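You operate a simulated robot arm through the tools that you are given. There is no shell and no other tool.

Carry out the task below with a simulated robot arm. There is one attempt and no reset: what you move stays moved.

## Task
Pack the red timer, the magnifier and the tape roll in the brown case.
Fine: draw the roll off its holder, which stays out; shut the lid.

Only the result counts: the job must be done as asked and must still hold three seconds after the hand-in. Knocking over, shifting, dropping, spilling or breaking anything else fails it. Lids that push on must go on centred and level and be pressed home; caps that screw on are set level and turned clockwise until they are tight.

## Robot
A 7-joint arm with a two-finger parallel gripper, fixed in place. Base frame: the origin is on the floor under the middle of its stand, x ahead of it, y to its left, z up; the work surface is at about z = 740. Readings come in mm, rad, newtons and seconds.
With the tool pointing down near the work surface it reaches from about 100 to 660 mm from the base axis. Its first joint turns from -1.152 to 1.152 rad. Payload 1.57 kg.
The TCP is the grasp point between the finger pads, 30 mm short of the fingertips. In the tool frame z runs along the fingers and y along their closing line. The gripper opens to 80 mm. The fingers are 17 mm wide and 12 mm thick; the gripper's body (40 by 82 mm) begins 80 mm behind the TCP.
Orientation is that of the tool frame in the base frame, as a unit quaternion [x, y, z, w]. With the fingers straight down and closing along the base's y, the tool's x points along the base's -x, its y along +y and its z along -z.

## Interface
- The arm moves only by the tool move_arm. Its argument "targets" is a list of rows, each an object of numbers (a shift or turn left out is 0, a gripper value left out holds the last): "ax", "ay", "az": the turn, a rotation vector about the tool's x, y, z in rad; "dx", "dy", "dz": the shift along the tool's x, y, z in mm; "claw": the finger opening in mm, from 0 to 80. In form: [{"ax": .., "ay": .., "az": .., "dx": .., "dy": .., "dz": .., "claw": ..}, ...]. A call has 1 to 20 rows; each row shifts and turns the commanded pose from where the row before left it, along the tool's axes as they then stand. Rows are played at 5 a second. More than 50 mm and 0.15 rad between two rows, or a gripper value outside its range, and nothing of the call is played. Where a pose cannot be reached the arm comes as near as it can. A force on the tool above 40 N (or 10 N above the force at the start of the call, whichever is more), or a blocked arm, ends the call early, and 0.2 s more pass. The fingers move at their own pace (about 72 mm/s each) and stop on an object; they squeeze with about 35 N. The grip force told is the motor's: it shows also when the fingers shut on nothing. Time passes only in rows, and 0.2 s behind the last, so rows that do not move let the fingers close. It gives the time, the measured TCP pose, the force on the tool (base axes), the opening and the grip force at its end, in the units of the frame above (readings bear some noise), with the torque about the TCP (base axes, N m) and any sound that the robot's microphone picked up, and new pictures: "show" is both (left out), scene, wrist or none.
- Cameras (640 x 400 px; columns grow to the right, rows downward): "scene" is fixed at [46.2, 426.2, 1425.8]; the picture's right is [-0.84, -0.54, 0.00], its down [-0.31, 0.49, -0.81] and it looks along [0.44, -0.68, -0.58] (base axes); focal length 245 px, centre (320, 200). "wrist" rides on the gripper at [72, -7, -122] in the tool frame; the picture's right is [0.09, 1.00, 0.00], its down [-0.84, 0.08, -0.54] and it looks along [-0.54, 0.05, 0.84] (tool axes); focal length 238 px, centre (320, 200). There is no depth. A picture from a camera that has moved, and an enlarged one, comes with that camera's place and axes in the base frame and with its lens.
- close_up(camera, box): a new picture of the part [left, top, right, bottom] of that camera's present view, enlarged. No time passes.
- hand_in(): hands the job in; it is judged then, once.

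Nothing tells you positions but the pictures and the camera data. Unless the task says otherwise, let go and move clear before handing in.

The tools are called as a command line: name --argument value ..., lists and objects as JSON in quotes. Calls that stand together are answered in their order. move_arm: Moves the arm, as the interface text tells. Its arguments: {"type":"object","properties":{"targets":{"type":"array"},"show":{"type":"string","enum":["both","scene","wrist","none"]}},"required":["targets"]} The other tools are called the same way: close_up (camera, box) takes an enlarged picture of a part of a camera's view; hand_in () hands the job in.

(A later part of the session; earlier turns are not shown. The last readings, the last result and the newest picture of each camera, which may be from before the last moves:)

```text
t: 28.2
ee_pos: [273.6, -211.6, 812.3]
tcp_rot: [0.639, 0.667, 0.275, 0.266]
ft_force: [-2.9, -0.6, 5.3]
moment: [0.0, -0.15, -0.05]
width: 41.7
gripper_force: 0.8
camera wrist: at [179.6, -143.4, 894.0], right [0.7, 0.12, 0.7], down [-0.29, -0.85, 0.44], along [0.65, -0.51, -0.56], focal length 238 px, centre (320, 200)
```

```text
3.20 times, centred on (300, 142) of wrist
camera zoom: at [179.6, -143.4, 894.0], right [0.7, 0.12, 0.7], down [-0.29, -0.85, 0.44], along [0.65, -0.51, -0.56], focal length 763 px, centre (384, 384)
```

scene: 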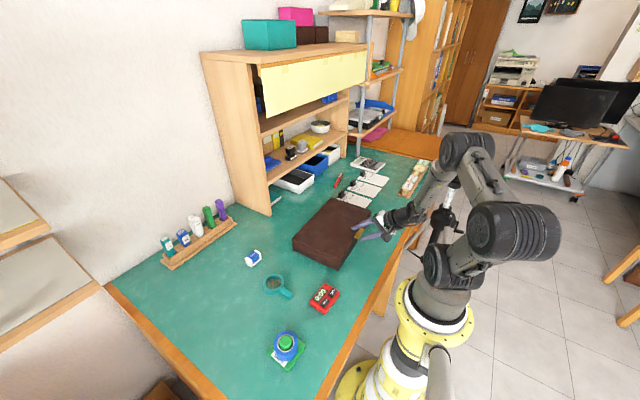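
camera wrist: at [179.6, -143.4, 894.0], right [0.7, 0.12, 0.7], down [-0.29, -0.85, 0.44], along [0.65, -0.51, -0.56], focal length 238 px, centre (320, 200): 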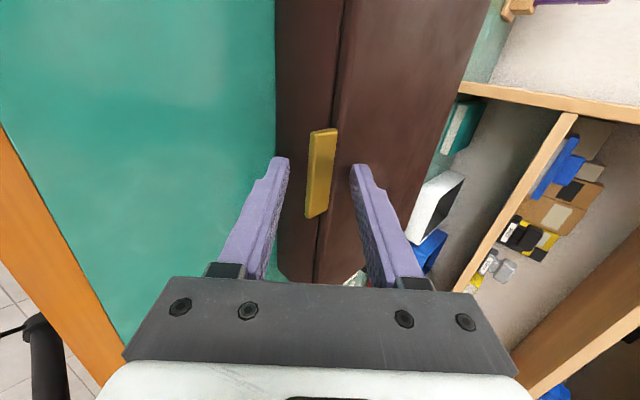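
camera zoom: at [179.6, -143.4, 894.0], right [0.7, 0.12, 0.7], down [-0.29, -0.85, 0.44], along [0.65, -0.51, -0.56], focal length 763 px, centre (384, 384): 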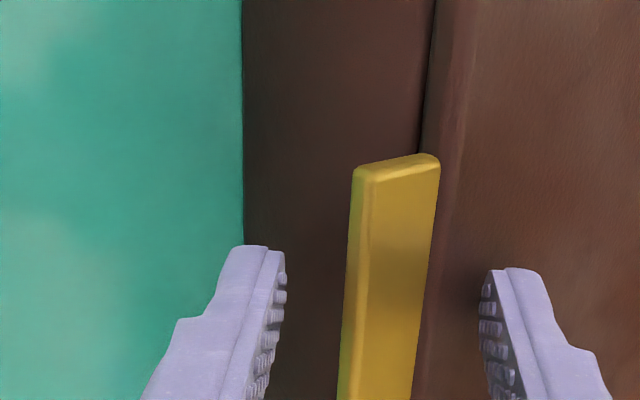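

The lower finger is under the tab with about 8 mm clearance, but the upper fingertip has just touched the lid top. I'll open the fork to 60 mm while keeping the lower finger in place.

move_arm --targets '[{"dy": 5, "claw": 50}, {"dy": 5, "claw": 60}, {}, {}]' --show "both"

close_up --camera "scene" --box '[300, 180, 428, 260]'

close_up --camera "wrist" --box '[200, 80, 400, 205]'

```text
t: 29.2
ee_pos: [279.2, -209.2, 818.6]
tcp_rot: [0.64, 0.667, 0.276, 0.265]
ft_force: [-0.4, -0.3, 0.3]
moment: [-0.01, -0.01, 0.02]
width: 60.2
gripper_force: 0.1
camera wrist: at [186.1, -143.2, 900.8], right [0.7, 0.12, 0.7], down [-0.29, -0.85, 0.44], along [0.65, -0.51, -0.56], focal length 238 px, centre (320, 200)
```

scene: 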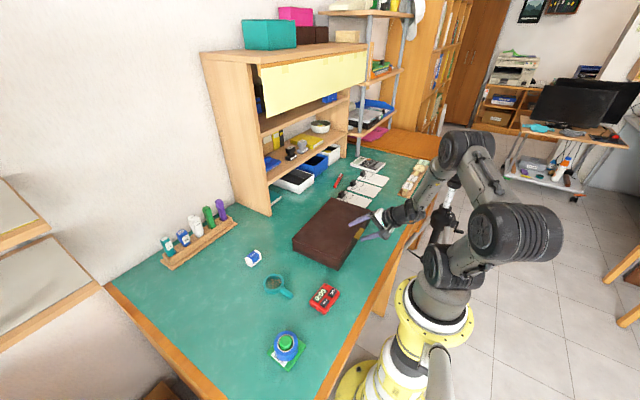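
wrist: 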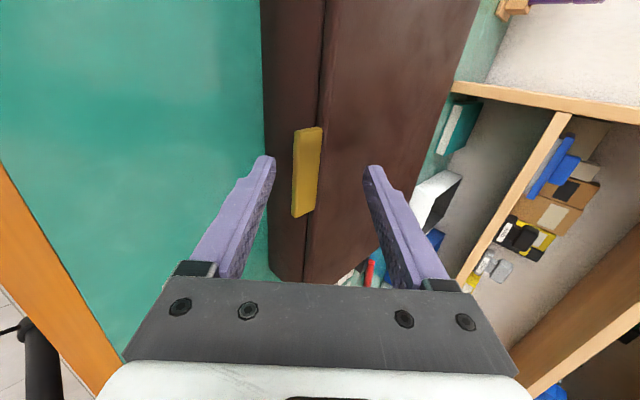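

```text
5.00 times, centred on (364, 220) of scene
camera zoom: at [46.2, 426.2, 1425.8], right [-0.84, -0.54, 0.0], down [-0.31, 0.49, -0.81], along [0.44, -0.68, -0.58], focal length 1227 px, centre (100, 100)
```

zoom: 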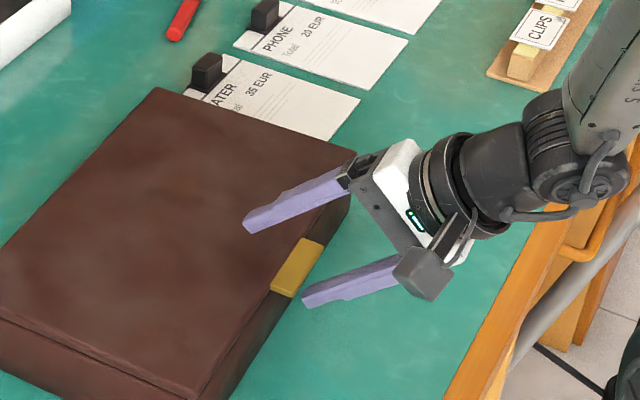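

```text
3.20 times, centred on (300, 142) of wrist
camera zoom: at [186.1, -143.2, 900.8], right [0.7, 0.12, 0.7], down [-0.29, -0.85, 0.44], along [0.65, -0.51, -0.56], focal length 763 px, centre (384, 384)
```

zoom: 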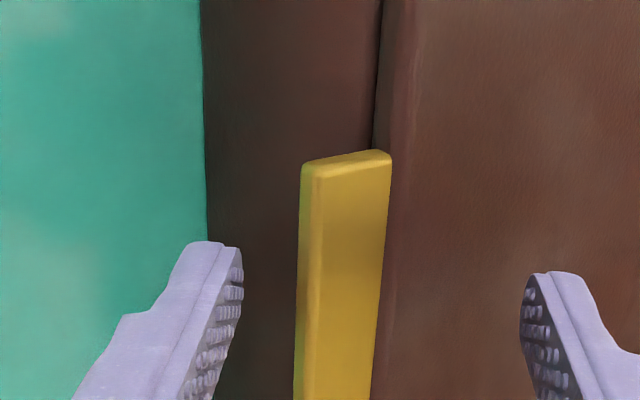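

The fork is now free of contact with the lower finger under the tab. I'll raise it gently along the arc so the lid swings freely on the finger.

move_arm --targets '[{"dy": 4}, {"dy": 4}, {"dy": 6.6, "dz": -5.8}, {"dy": 6.7, "dz": -5.8}, {"dy": 7.1, "dz": -5.2}, {"dy": 7.1, "dz": -5.2}, {}]' --show "both"

close_up --camera "scene" --box '[270, 180, 398, 280]'

```text
t: 30.8
ee_pos: [290.4, -211.5, 857.6]
tcp_rot: [0.64, 0.666, 0.276, 0.265]
ft_force: [-1.5, -0.2, -1.4]
moment: [-0.04, 0.03, -0.03]
width: 61.6
gripper_force: 0.4
camera wrist: at [196.0, -143.0, 940.7], right [0.7, 0.12, 0.7], down [-0.29, -0.85, 0.44], along [0.65, -0.51, -0.56], focal length 238 px, centre (320, 200)
```

scene: 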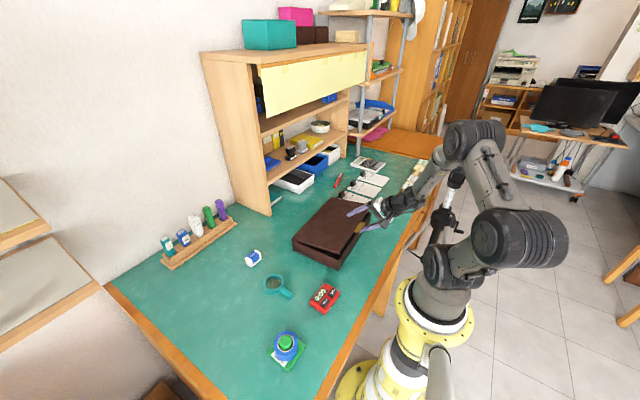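
wrist: 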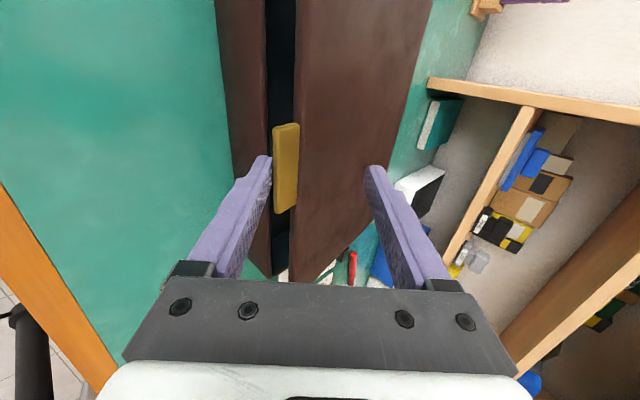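

```text
4.00 times, centred on (334, 230) of scene
camera zoom: at [46.1, 426.2, 1425.8], right [-0.84, -0.54, 0.0], down [-0.31, 0.49, -0.81], along [0.44, -0.68, -0.58], focal length 982 px, centre (264, 80)
```

zoom: 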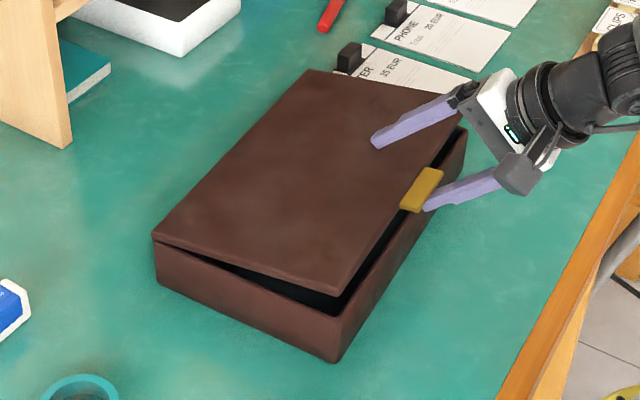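

The lid lifts with only about 2 N and the case stays put. I'll continue to about 45°.

move_arm --targets '[{"dy": 7.5, "dz": -4.6}, {"dy": 7.5, "dz": -4.6}, {"dy": 7.9, "dz": -3.9}, {"dy": 7.9, "dz": -3.9}, {"dy": 8.2, "dz": -3.2}, {"dy": 8.2, "dz": -3.2}, {"dy": 8.4, "dz": -2.5}, {"dy": 8.5, "dz": -2.4}, {"dy": 8.6, "dz": -1.7}, {"dy": 8.6, "dz": -1.7}, {"dy": 8.7, "dz": -1}, {"dy": 8.8, "dz": -0.9}, {"dy": 8.8, "dz": -0.2}, {"dy": 8.8, "dz": -0.2}, {}]' --show "both"

close_up --camera "scene" --box '[270, 180, 398, 280]'

```text
t: 34.0
ee_pos: [347.4, -206.9, 965.3]
tcp_rot: [0.638, 0.668, 0.277, 0.264]
ft_force: [-0.8, 0.2, -0.5]
moment: [-0.02, 0.04, 0.02]
width: 60.7
gripper_force: 0.2
camera wrist: at [254.0, -139.4, 1048.1], right [0.7, 0.12, 0.7], down [-0.29, -0.85, 0.44], along [0.65, -0.51, -0.56], focal length 238 px, centre (320, 200)
```

scene: 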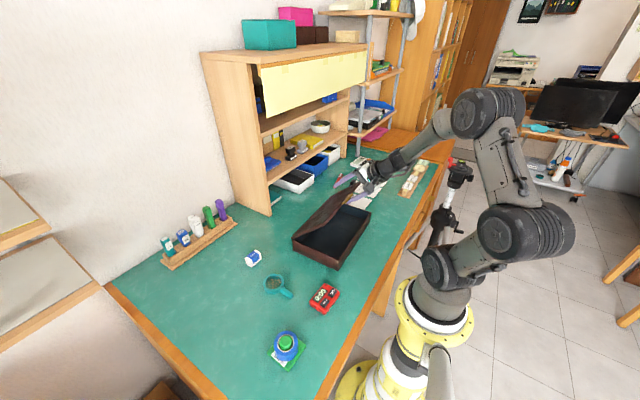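
wrist: 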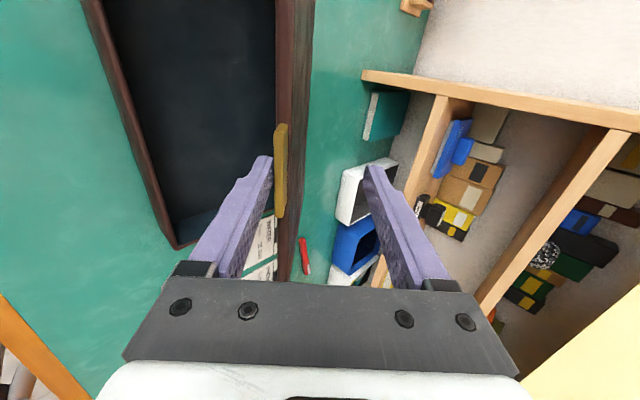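

```text
4.00 times, centred on (334, 230) of scene
camera zoom: at [46.2, 426.2, 1425.8], right [-0.84, -0.54, 0.0], down [-0.31, 0.49, -0.81], along [0.44, -0.68, -0.58], focal length 982 px, centre (264, 80)
```

zoom: 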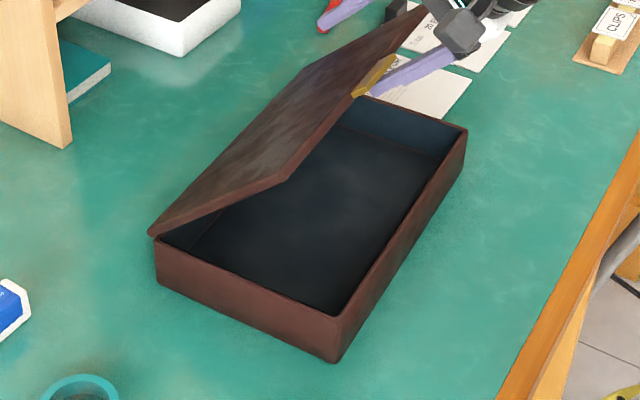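

That works well: about 45° open and the case hasn't moved. I'll continue toward 80°.

move_arm --targets '[{"dy": 8.8, "dz": 0.5}, {"dy": 8.8, "dz": 0.6}, {"dy": 8.7, "dz": 1.3}, {"dy": 8.7, "dz": 1.3}, {"dy": 8.6, "dz": 2.1}, {"dy": 8.5, "dz": 2.1}, {"dy": 8.4, "dz": 2.8}, {"dy": 8.3, "dz": 2.8}, {"dy": 8.1, "dz": 3.5}, {"dy": 8, "dz": 3.6}, {"dy": 7.7, "dz": 4.2}, {"dy": 7.7, "dz": 4.3}, {"dy": 7.4, "dz": 4.9}, {"dy": 7.2, "dz": 4.9}, {}]' --show "both"

close_up --camera "scene" --box '[260, 160, 388, 260]'

```text
t: 37.2
ee_pos: [456.7, -202.0, 1019.2]
tcp_rot: [0.639, 0.667, 0.276, 0.265]
ft_force: [-0.5, 0.1, -0.9]
moment: [-0.03, 0.0, -0.01]
width: 60.3
gripper_force: 0.5
camera wrist: at [362.7, -135.2, 1100.9], right [0.7, 0.12, 0.7], down [-0.29, -0.85, 0.44], along [0.65, -0.51, -0.56], focal length 238 px, centre (320, 200)
```

scene: 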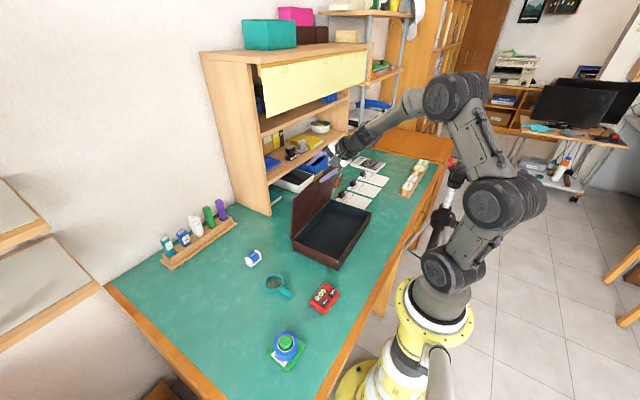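
wrist: 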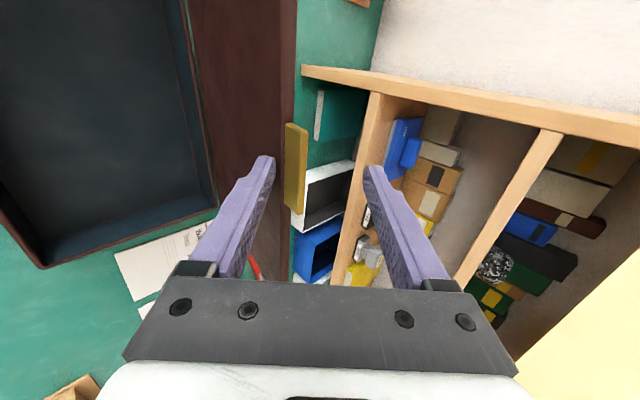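

```text
4.00 times, centred on (324, 210) of scene
camera zoom: at [46.2, 426.2, 1425.8], right [-0.84, -0.54, 0.0], down [-0.31, 0.49, -0.81], along [0.44, -0.68, -0.58], focal length 982 px, centre (304, 160)
```

zoom: 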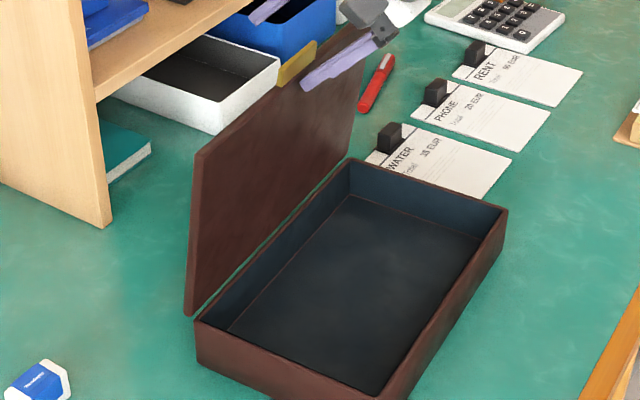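

The lid is about 80° open and stands clear. Before passing vertical I'll swing the hand upright around the tab, so the rear finger can catch the lid if it falls back.

move_arm --targets '[{"ax": 0.1309, "dy": 1.7, "dz": 4.0}, {"ax": 0.1309, "dy": 1.7, "dz": 4.0}, {"ax": 0.1309, "dy": 1.7, "dz": 4.0}, {"ax": 0.1309, "dy": 1.7, "dz": 4.0}, {"ax": 0.1309, "dy": 1.7, "dz": 4.0}, {"ax": 0.1309, "dy": 1.7, "dz": 4.0}, {}]' --show "both"

close_up --camera "scene" --box '[260, 130, 388, 260]'

```text
t: 38.8
ee_pos: [477.5, -202.5, 1001.0]
tcp_rot: [0.692, 0.722, -0.001, 0.0]
ft_force: [0.0, -0.8, 0.7]
moment: [0.03, 0.02, -0.01]
width: 60.0
gripper_force: 0.2
camera wrist: at [467.0, -131.8, 1124.8], right [0.99, 0.13, 0.0], down [0.11, -0.83, 0.54], along [0.07, -0.54, -0.84], focal length 238 px, centre (320, 200)
```

scene: 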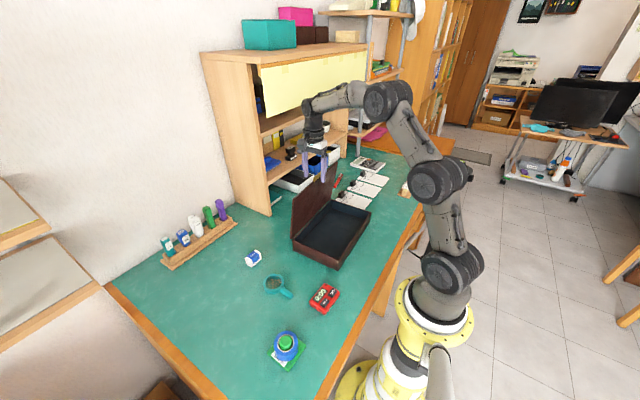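
wrist: 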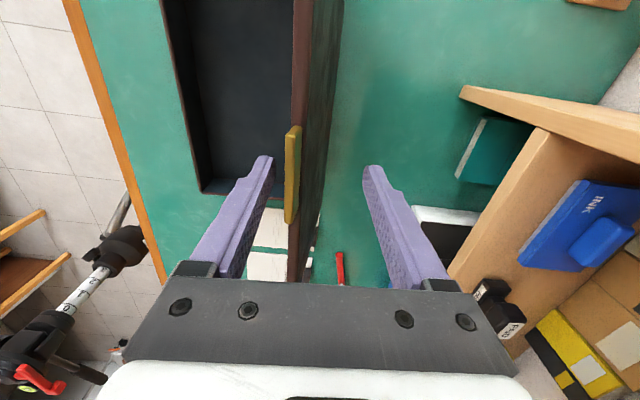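

```text
3.08 times, centred on (324, 195) of scene
camera zoom: at [46.2, 426.2, 1425.8], right [-0.84, -0.54, 0.0], down [-0.31, 0.49, -0.81], along [0.44, -0.68, -0.58], focal length 755 px, centre (308, 215)
```

zoom: 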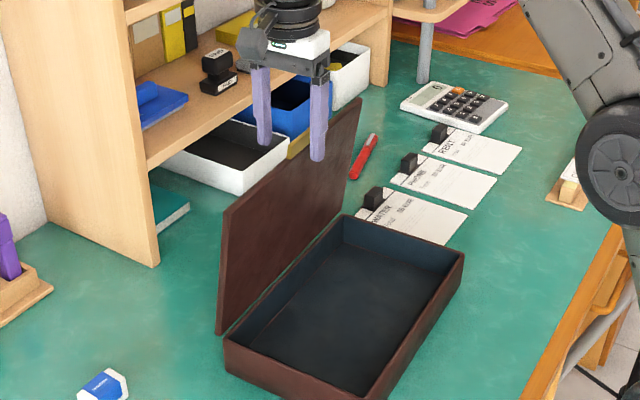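

close_up --camera "wrist" --box '[220, 80, 420, 260]'

```text
2.22 times, centred on (320, 170) of wrist
camera zoom: at [467.0, -131.8, 1124.8], right [0.99, 0.13, 0.0], down [0.11, -0.83, 0.54], along [0.07, -0.54, -0.84], focal length 530 px, centre (320, 267)
```

zoom: 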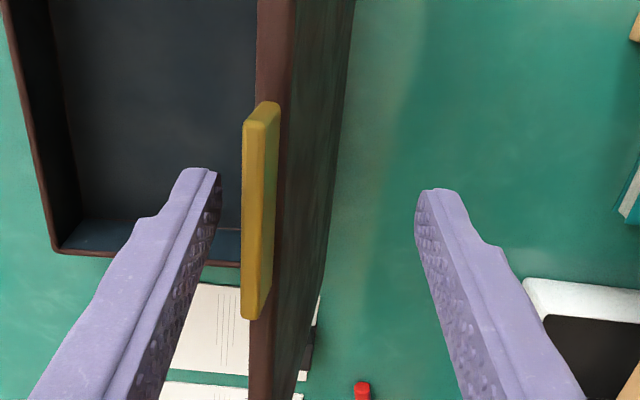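

The tab sits loosely between the fingers and the lid holds by itself at about 83°. I'll narrow the fork and push the lid past vertical in small steps.

move_arm --targets '[{"claw": 40}, {}, {"dy": 8}, {"dy": 8}, {"dy": 8}, {"dy": 8}, {}, {}]' --show "both"

close_up --camera "wrist" --box '[220, 80, 420, 260]'

```text
t: 40.6
ee_pos: [508.0, -201.1, 1002.2]
tcp_rot: [0.692, 0.722, 0.0, -0.001]
ft_force: [0.1, 0.0, -0.2]
moment: [-0.01, 0.03, 0.01]
width: 40.1
gripper_force: 0.1
camera wrist: at [498.3, -130.5, 1124.7], right [0.99, 0.13, 0.0], down [0.11, -0.83, 0.54], along [0.07, -0.54, -0.84], focal length 238 px, centre (320, 200)
```

scene: 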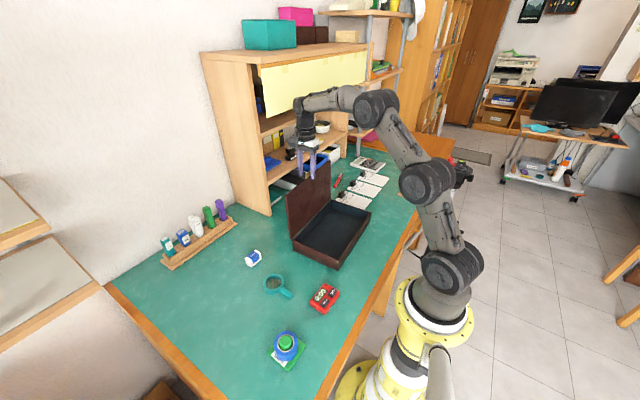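
wrist: 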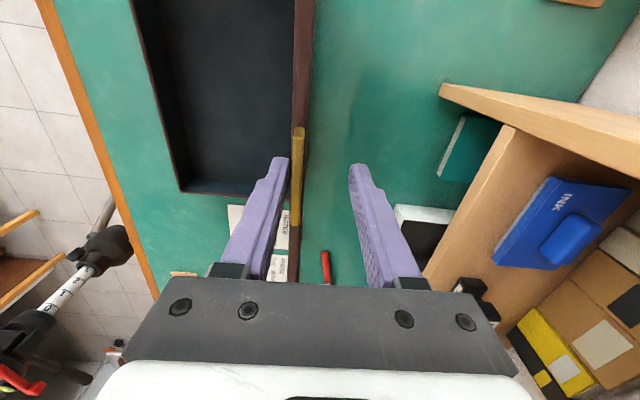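

```text
2.22 times, centred on (320, 170) of wrist
camera zoom: at [498.3, -130.5, 1124.7], right [0.99, 0.13, 0.0], down [0.11, -0.83, 0.54], along [0.07, -0.54, -0.84], focal length 530 px, centre (320, 267)
```

zoom: 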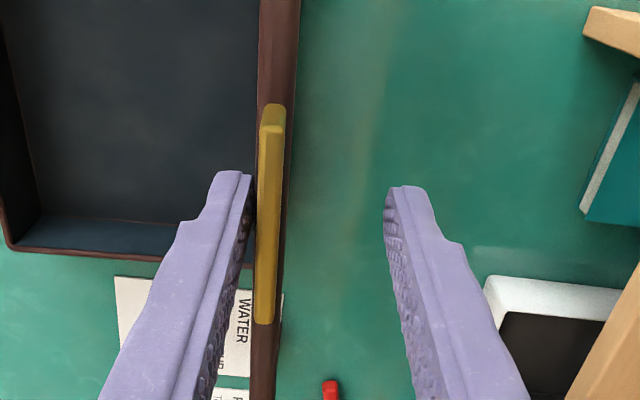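

The lid is about vertical. I'll push further in small steps until it leans back or meets its stop.

move_arm --targets '[{"dy": 7}, {"dy": 7}, {"dy": 7}, {}, {}]' --show "wrist"

close_up --camera "wrist" --box '[220, 80, 420, 260]'

close_up --camera "scene" --box '[260, 130, 388, 260]'

```text
t: 41.8
ee_pos: [529.7, -200.5, 1002.2]
tcp_rot: [0.693, 0.721, -0.001, 0.0]
ft_force: [0.6, -1.3, 0.4]
moment: [-0.03, 0.02, 0.0]
width: 40.0
gripper_force: 0.1
camera wrist: at [519.2, -129.3, 1124.9], right [0.99, 0.13, 0.0], down [0.11, -0.83, 0.54], along [0.07, -0.54, -0.84], focal length 238 px, centre (320, 200)
```

wrist: 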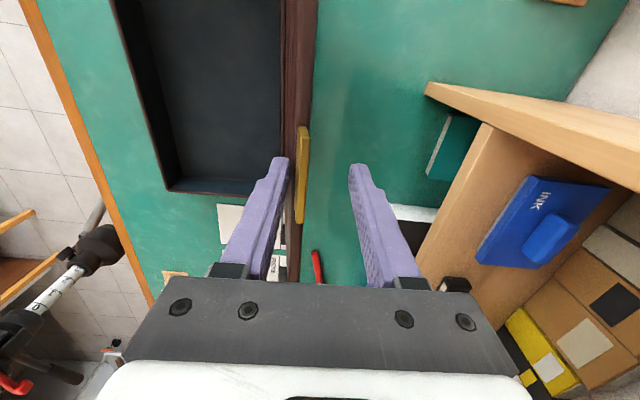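

```text
2.22 times, centred on (320, 170) of wrist
camera zoom: at [519.2, -129.3, 1124.9], right [0.99, 0.13, 0.0], down [0.11, -0.83, 0.54], along [0.07, -0.54, -0.84], focal length 530 px, centre (320, 267)
```

zoom: 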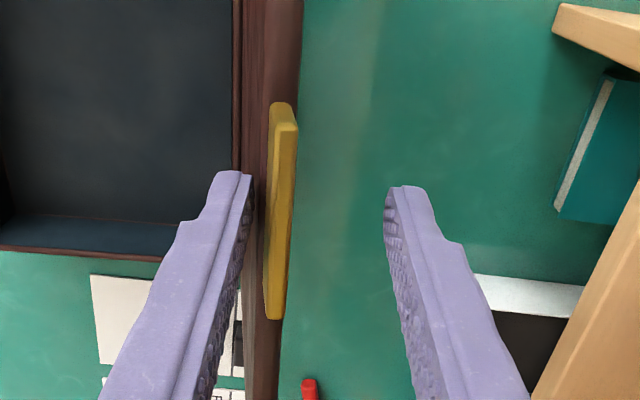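

```text
3.08 times, centred on (324, 195) of scene
camera zoom: at [46.2, 426.2, 1425.8], right [-0.84, -0.54, 0.0], down [-0.31, 0.49, -0.81], along [0.44, -0.68, -0.58], focal length 755 px, centre (308, 215)
```

zoom: 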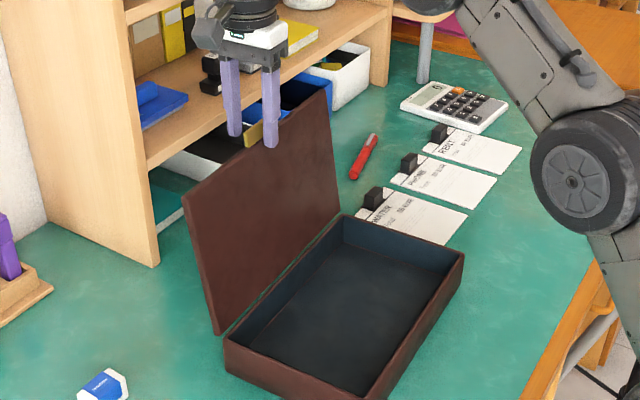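

move_arm --targets '[{}, {}, {}, {}, {}]' --show "wrist"

close_up --camera "wrist" --box '[220, 80, 420, 260]'

```text
t: 43.0
ee_pos: [529.0, -201.2, 999.9]
tcp_rot: [0.691, 0.723, 0.0, 0.0]
ft_force: [0.4, -0.5, -0.7]
moment: [0.01, -0.02, -0.02]
width: 40.2
gripper_force: 0.0
camera wrist: at [519.1, -129.3, 1124.8], right [0.99, 0.13, 0.0], down [0.11, -0.83, 0.54], along [0.07, -0.54, -0.84], focal length 238 px, centre (320, 200)
```

wrist: 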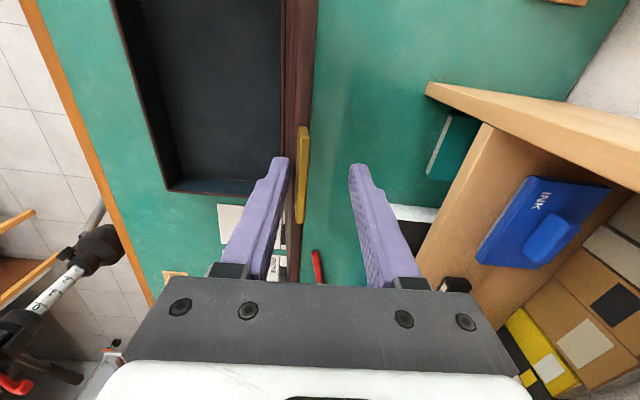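

```text
2.22 times, centred on (320, 170) of wrist
camera zoom: at [519.1, -129.3, 1124.8], right [0.99, 0.13, 0.0], down [0.11, -0.83, 0.54], along [0.07, -0.54, -0.84], focal length 530 px, centre (320, 267)
```

zoom: 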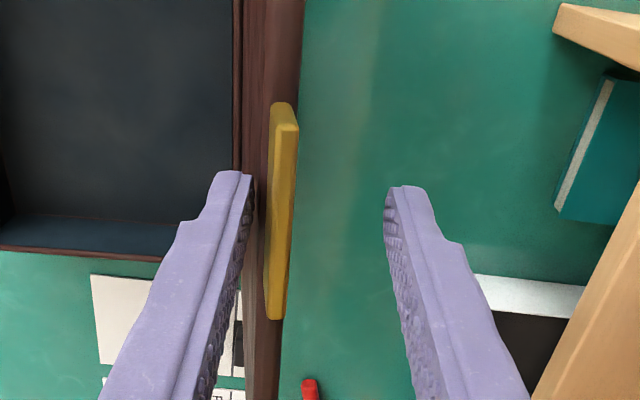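

The lid rests on its own at about 97°, touching neither finger. I'll rise clear, travel over the timer and turn the hand back to look at it.

move_arm --targets '[{"dz": -45}, {"dz": -45}, {"dz": -45}, {"dx": 30.1, "dy": -27.6, "dz": 16.7}, {"dx": 30.1, "dy": -27.6, "dz": 16.7}, {"dx": 30.1, "dy": -27.6, "dz": 16.7}, {"dx": 30.1, "dy": -27.6, "dz": 16.7}, {"dx": 30.1, "dy": -27.6, "dz": 16.7}, {"dx": 30.1, "dy": -27.6, "dz": 16.7}, {"dx": 30.1, "dy": -27.6, "dz": 16.7}, {"dx": 30.1, "dy": -27.6, "dz": 16.7}, {"dx": 30.1, "dy": -27.6, "dz": 16.7}, {}]' --show "scene"

move_arm --targets '[{"az": -0.1428, "claw": 80}, {"az": -0.1428}, {"az": -0.1428}, {"az": -0.1428}, {"az": -0.1428}, {"az": -0.1428}, {"az": -0.1428}, {"az": -0.1428}, {"az": -0.1428}, {"az": -0.1428}, {"az": -0.101}, {}]' --show "both"

```text
t: 45.8
ee_pos: [267.3, 59.0, 987.3]
tcp_rot: [0.692, 0.722, 0.0, 0.0]
ft_force: [0.5, -0.6, 0.4]
moment: [0.0, 0.0, 0.02]
width: 40.1
gripper_force: 0.1
```

scene: 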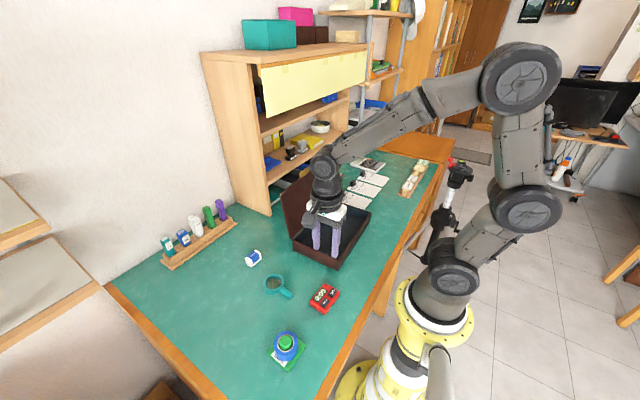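

```text
t: 48.4
ee_pos: [270.5, 58.6, 987.2]
tcp_rot: [-0.001, 1.0, 0.0, 0.0]
ft_force: [0.0, -0.2, 0.4]
moment: [-0.01, 0.01, 0.0]
width: 80.3
gripper_force: 0.1
camera wrist: at [197.0, 52.2, 1110.2], right [-0.09, 1.0, 0.0], down [0.84, 0.08, 0.54], along [0.54, 0.05, -0.84], focal length 238 px, centre (320, 200)
```

scene: 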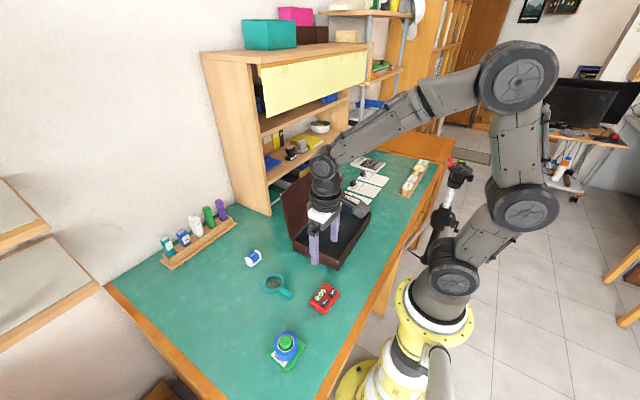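
wrist: 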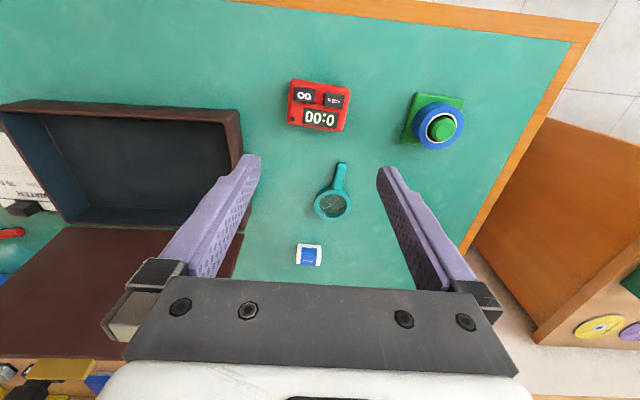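

close_up --camera "wrist" --box '[270, 60, 480, 230]'

close_up --camera "wrist" --box '[0, 80, 260, 280]'

close_up --camera "scene" --box '[250, 260, 350, 380]'

```text
2.35 times, centred on (375, 145) of wrist
camera zoom: at [197.0, 52.2, 1110.2], right [-0.09, 1.0, 0.0], down [0.84, 0.08, 0.54], along [0.54, 0.05, -0.84], focal length 561 px, centre (191, 329)
```

zoom: 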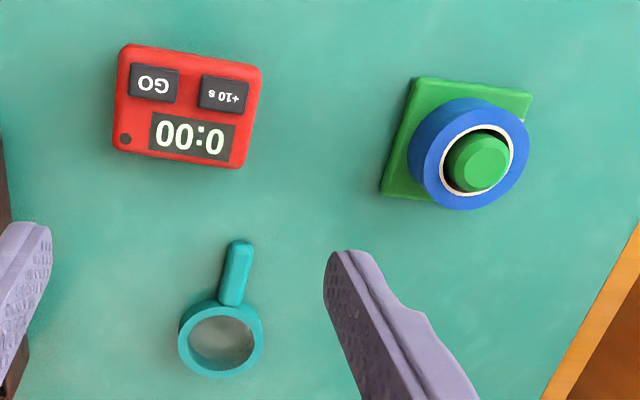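

```text
2.00 times, centred on (130, 180) of wrist
camera zoom: at [197.0, 52.2, 1110.2], right [-0.09, 1.0, 0.0], down [0.84, 0.08, 0.54], along [0.54, 0.05, -0.84], focal length 477 px, centre (700, 240)
```

zoom: 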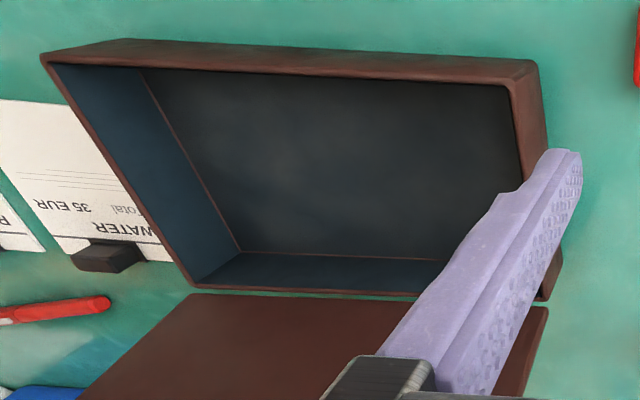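

```text
3.33 times, centred on (300, 320) of scene
camera zoom: at [46.2, 426.2, 1425.8], right [-0.84, -0.54, 0.0], down [-0.31, 0.49, -0.81], along [0.44, -0.68, -0.58], focal length 818 px, centre (387, -200)
```

zoom: 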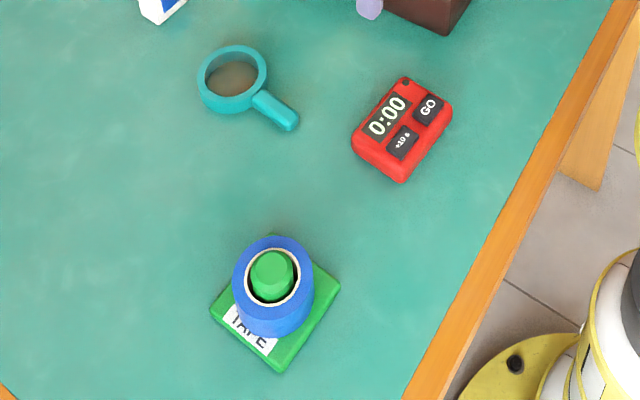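

The timer is about 80×57 mm, centred near (267, 56) and turned about −3.5°. The case interior is plain, so I'll lay the timer at one end, the magnifier mid-way and the roll at the other end. I'll turn the hand to grip the timer across its short side.

move_arm --targets '[{"az": 0.136}, {"az": 0.136}, {"az": 0.136}, {"az": 0.136}, {"az": 0.136}, {"az": 0.136}, {"az": 0.136}, {"az": 0.136}, {"az": 0.136}, {"az": 0.136}, {"az": 0.136}, {"az": 0.136}, {"dz": 45}, {"dz": 45}, {}]' --show "both"

close_up --camera "wrist" --box '[220, 80, 420, 260]'

```text
t: 51.6
ee_pos: [268.8, 59.2, 896.0]
tcp_rot: [0.728, 0.685, 0.001, 0.0]
ft_force: [-0.8, 0.0, 0.3]
moment: [0.0, 0.01, 0.01]
width: 80.0
gripper_force: 0.2
camera wrist: at [267.6, 130.6, 1018.9], right [1.0, 0.03, 0.0], down [0.03, -0.84, 0.54], along [0.02, -0.54, -0.84], focal length 238 px, centre (320, 200)
```

scene: 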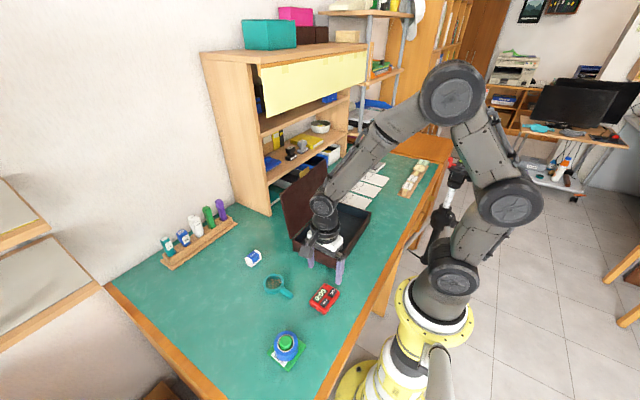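
wrist: 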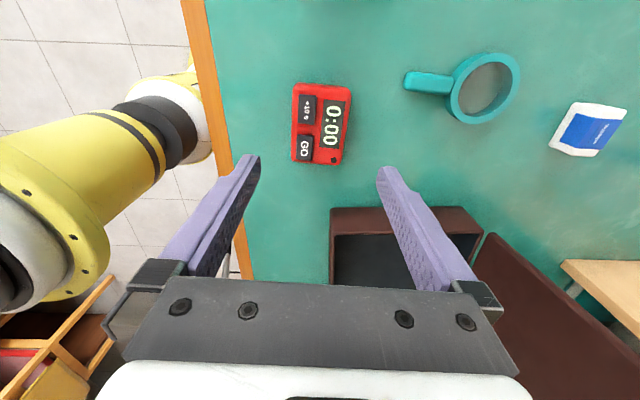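

```text
2.22 times, centred on (320, 170) of wrist
camera zoom: at [267.6, 130.6, 1018.9], right [1.0, 0.03, 0.0], down [0.03, -0.84, 0.54], along [0.02, -0.54, -0.84], focal length 530 px, centre (320, 267)
```

zoom: 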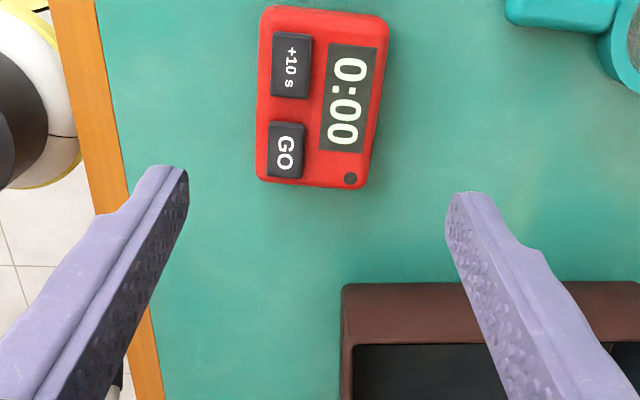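

The timer is centred between the fingers. I'll descend around it and grip.

move_arm --targets '[{"dy": -1.3, "dz": 40}, {"dz": 40}, {"dz": 25}, {"dz": 14}, {}, {"claw": 45}, {}, {}, {}]' --show "both"

close_up --camera "wrist" --box '[220, 80, 420, 260]'

```text
t: 53.6
ee_pos: [267.1, 59.9, 777.4]
tcp_rot: [0.728, 0.685, 0.0, 0.0]
ft_force: [-0.2, 0.1, -0.1]
moment: [0.0, 0.0, -0.02]
width: 59.3
gripper_force: 34.9
camera wrist: at [265.2, 131.4, 900.9], right [1.0, 0.03, 0.0], down [0.03, -0.84, 0.54], along [0.02, -0.54, -0.84], focal length 238 px, centre (320, 200)
```

scene: 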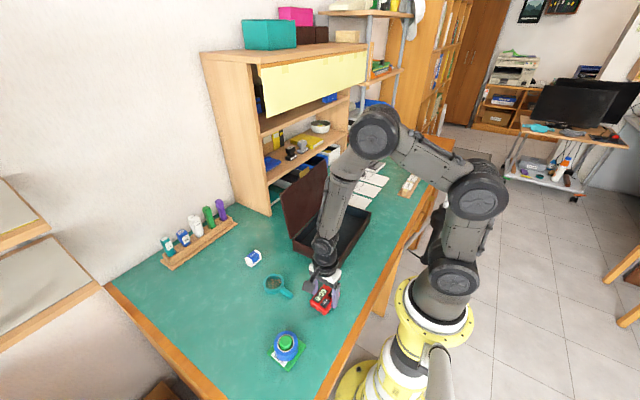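
wrist: 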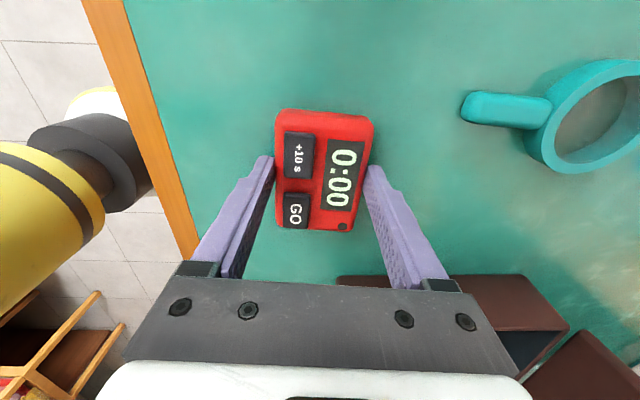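

```text
2.22 times, centred on (320, 170) of wrist
camera zoom: at [265.2, 131.4, 900.9], right [1.0, 0.03, 0.0], down [0.03, -0.84, 0.54], along [0.02, -0.54, -0.84], focal length 530 px, centre (320, 267)
```

zoom: 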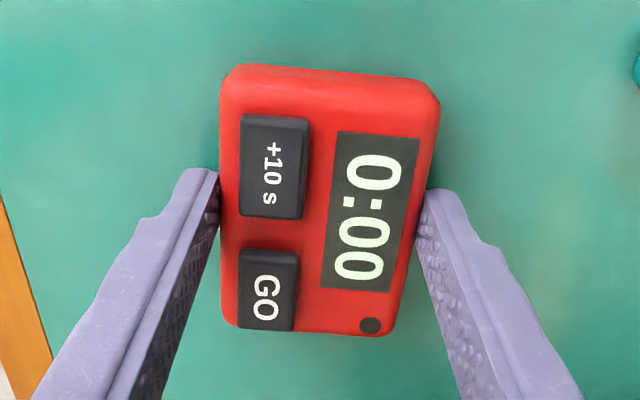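

The timer is gripped (59 mm). I'll lift it and carry it over the near end of the case, turning it square with the case.

move_arm --targets '[{"dz": -25}, {"dz": -45}, {"dz": -45}, {"dz": -20}, {"dx": -34.8, "dy": 26.7}, {"dx": -34.8, "dy": 26.7}, {"dx": -34.8, "dy": 26.7}, {"dx": -34.8, "dy": 26.7}, {"dx": -34.8, "dy": 26.7}, {"az": -0.103}, {}]' --show "both"

close_up --camera "scene" --box '[250, 160, 390, 280]'

```text
t: 56.0
ee_pos: [391.8, -121.6, 912.5]
tcp_rot: [0.692, 0.722, 0.0, -0.001]
ft_force: [0.6, 0.5, -1.3]
moment: [-0.01, 0.01, -0.01]
width: 59.2
gripper_force: 34.7
camera wrist: at [381.7, -51.4, 1035.5], right [0.99, 0.14, 0.0], down [0.11, -0.83, 0.54], along [0.07, -0.54, -0.84], focal length 238 px, centre (320, 200)
```

scene: 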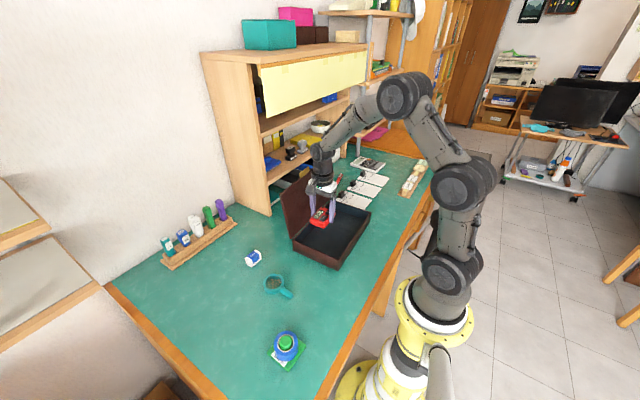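
wrist: 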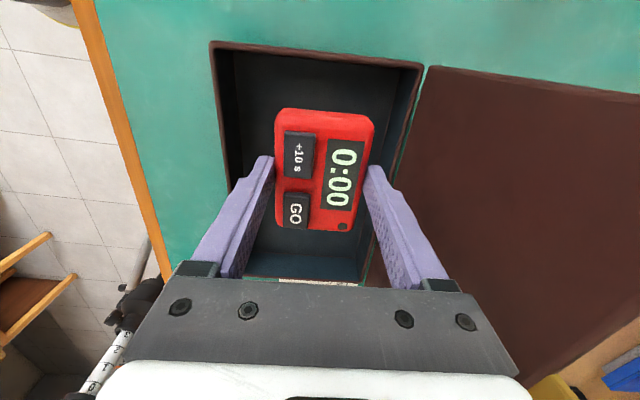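

```text
3.33 times, centred on (320, 220) of scene
camera zoom: at [46.2, 426.2, 1425.8], right [-0.84, -0.54, 0.0], down [-0.31, 0.49, -0.81], along [0.44, -0.68, -0.58], focal length 818 px, centre (320, 133)
```

zoom: 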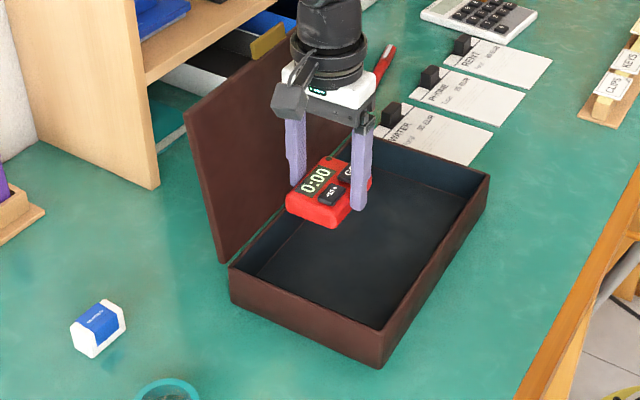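

The timer is above the case interior with good clearance on all sides. I'll lower it toward the floor.

move_arm --targets '[{"dz": 40}, {"dz": 40}, {"dz": 30}, {"dz": 15}, {"dz": 2}, {}]' --show "wrist"

```text
t: 57.4
ee_pos: [391.1, -122.9, 784.7]
tcp_rot: [0.692, 0.722, 0.0, 0.0]
ft_force: [-0.6, -0.8, -0.8]
moment: [0.02, 0.01, 0.0]
width: 59.2
gripper_force: 34.7
camera wrist: at [380.7, -50.9, 908.2], right [0.99, 0.13, 0.0], down [0.11, -0.83, 0.54], along [0.07, -0.54, -0.84], focal length 238 px, centre (320, 200)
```

wrist: 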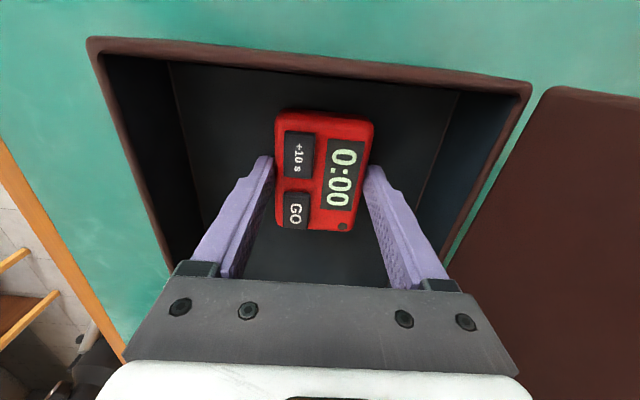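

move_arm --targets '[{"dz": 1.5}, {"dz": 1.5}, {}]' --show "none"

```text
t: 58.2
ee_pos: [389.7, -122.3, 784.2]
tcp_rot: [0.692, 0.722, 0.0, 0.0]
ft_force: [-4.9, 5.1, 12.8]
moment: [0.15, 0.23, -0.03]
width: 59.3
gripper_force: 35.3
```

Contact with the case floor. I'll ease off a little, release and rise.

move_arm --targets '[{"dz": -1.2}, {"claw": 78}, {}, {}, {"dz": -30}, {"dz": -45}, {"dz": -45}, {}]' --show "both"

close_up --camera "scene" --box '[250, 160, 390, 280]'

```text
t: 60.0
ee_pos: [390.7, -122.3, 904.0]
tcp_rot: [0.692, 0.722, -0.001, 0.001]
ft_force: [-0.1, 0.4, 0.5]
moment: [0.0, 0.0, 0.01]
width: 78.0
gripper_force: 0.1
camera wrist: at [380.6, -51.0, 1027.8], right [0.99, 0.13, 0.0], down [0.11, -0.83, 0.54], along [0.07, -0.54, -0.84], focal length 238 px, centre (320, 200)
```

scene: 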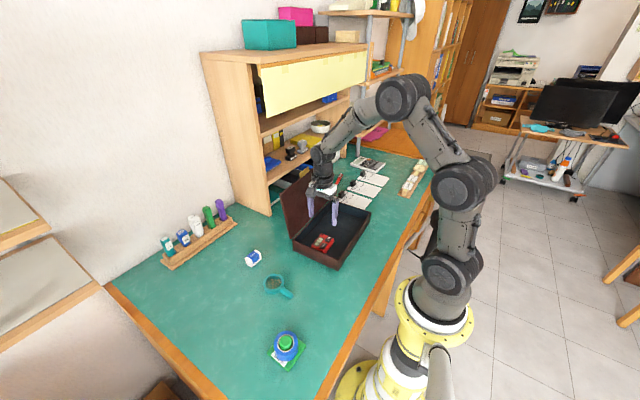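
wrist: 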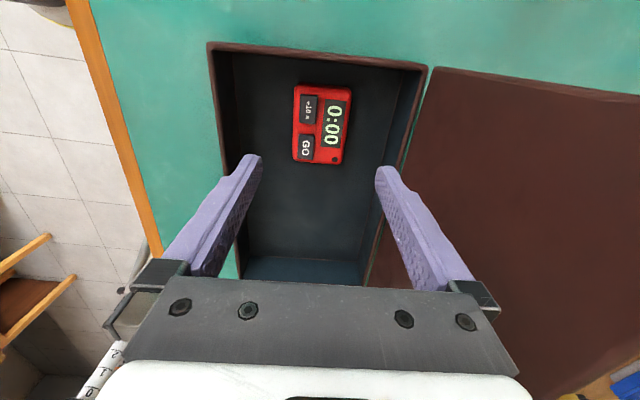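

```text
3.33 times, centred on (320, 220) of scene
camera zoom: at [46.2, 426.2, 1425.8], right [-0.84, -0.54, 0.0], down [-0.31, 0.49, -0.81], along [0.44, -0.68, -0.58], focal length 818 px, centre (320, 133)
```

zoom: 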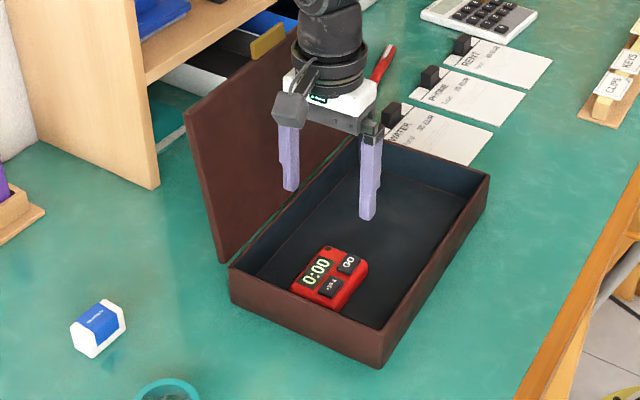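

The timer lies in the case and nothing else moved. Next I'll go above the tape holder for a look.

move_arm --targets '[{"dx": 39.5, "dy": -11.1}, {"dx": 39.5, "dy": -11.1}, {"dx": 39.5, "dy": -11.1}, {"dx": 39.5, "dy": -11.1}, {"dx": 39.5, "dy": -11.1}, {"dx": 39.5, "dy": -11.1}, {"dx": 39.5, "dy": -11.1}, {"dx": 39.5, "dy": -11.1}, {"dx": 39.5, "dy": -11.1, "claw": 80}, {}]' --show "both"

close_up --camera "wrist" --box '[220, 60, 420, 240]'

close_up --camera "scene" --box '[240, 300, 340, 390]'

```text
t: 62.2
ee_pos: [275.6, 228.4, 906.1]
tcp_rot: [0.692, 0.722, -0.001, 0.0]
ft_force: [-0.4, -0.9, -0.8]
moment: [0.0, -0.05, -0.01]
width: 79.8
gripper_force: 0.1
camera wrist: at [266.2, 299.9, 1028.7], right [0.99, 0.13, 0.0], down [0.11, -0.83, 0.54], along [0.07, -0.54, -0.84], focal length 238 px, centre (320, 200)
```

scene: 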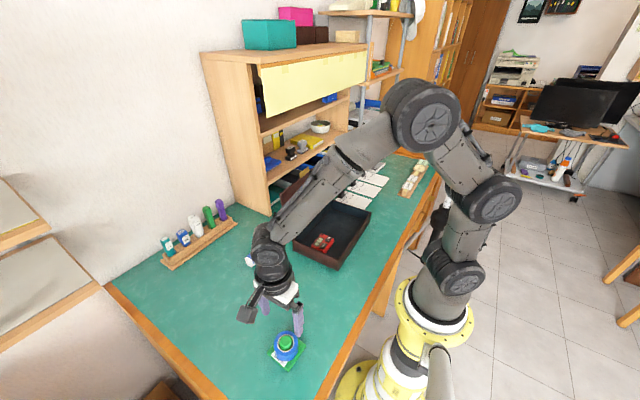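
wrist: 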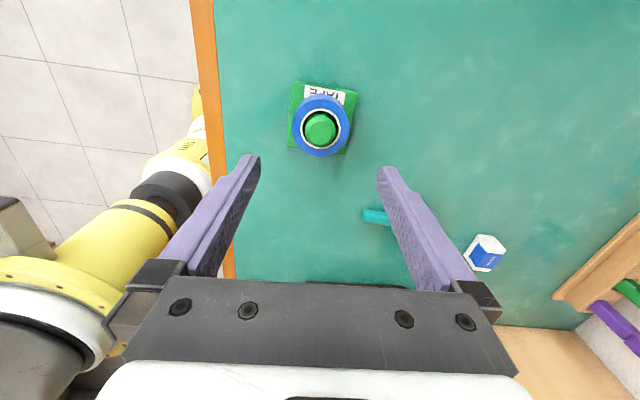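

```text
2.22 times, centred on (320, 150) of wrist
camera zoom: at [266.2, 299.9, 1028.7], right [0.99, 0.13, 0.0], down [0.11, -0.83, 0.54], along [0.07, -0.54, -0.84], focal length 530 px, centre (320, 311)
```

zoom: 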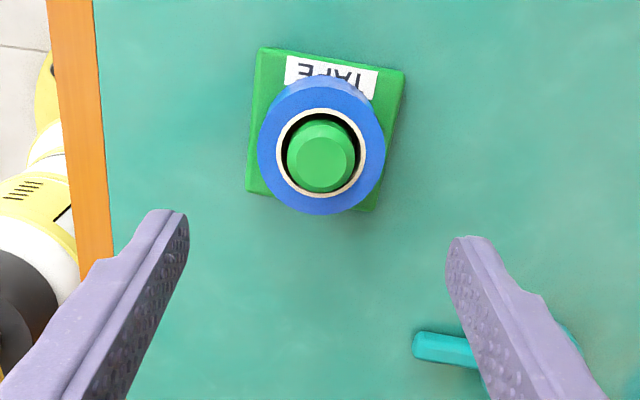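

```text
4.44 times, centred on (290, 345) of scene
camera zoom: at [46.1, 426.2, 1425.8], right [-0.84, -0.54, 0.0], down [-0.31, 0.49, -0.81], along [0.44, -0.68, -0.58], focal length 1090 px, centre (453, -444)
```

zoom: 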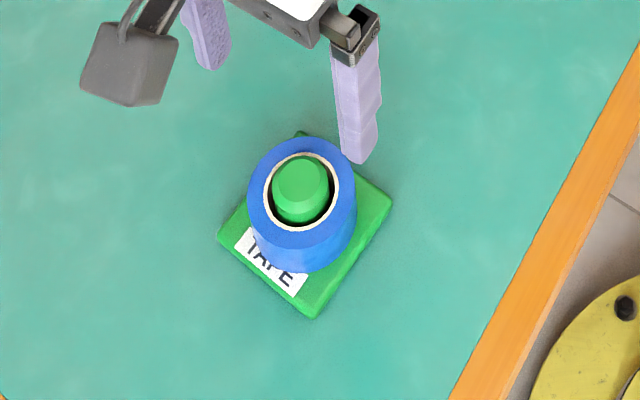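

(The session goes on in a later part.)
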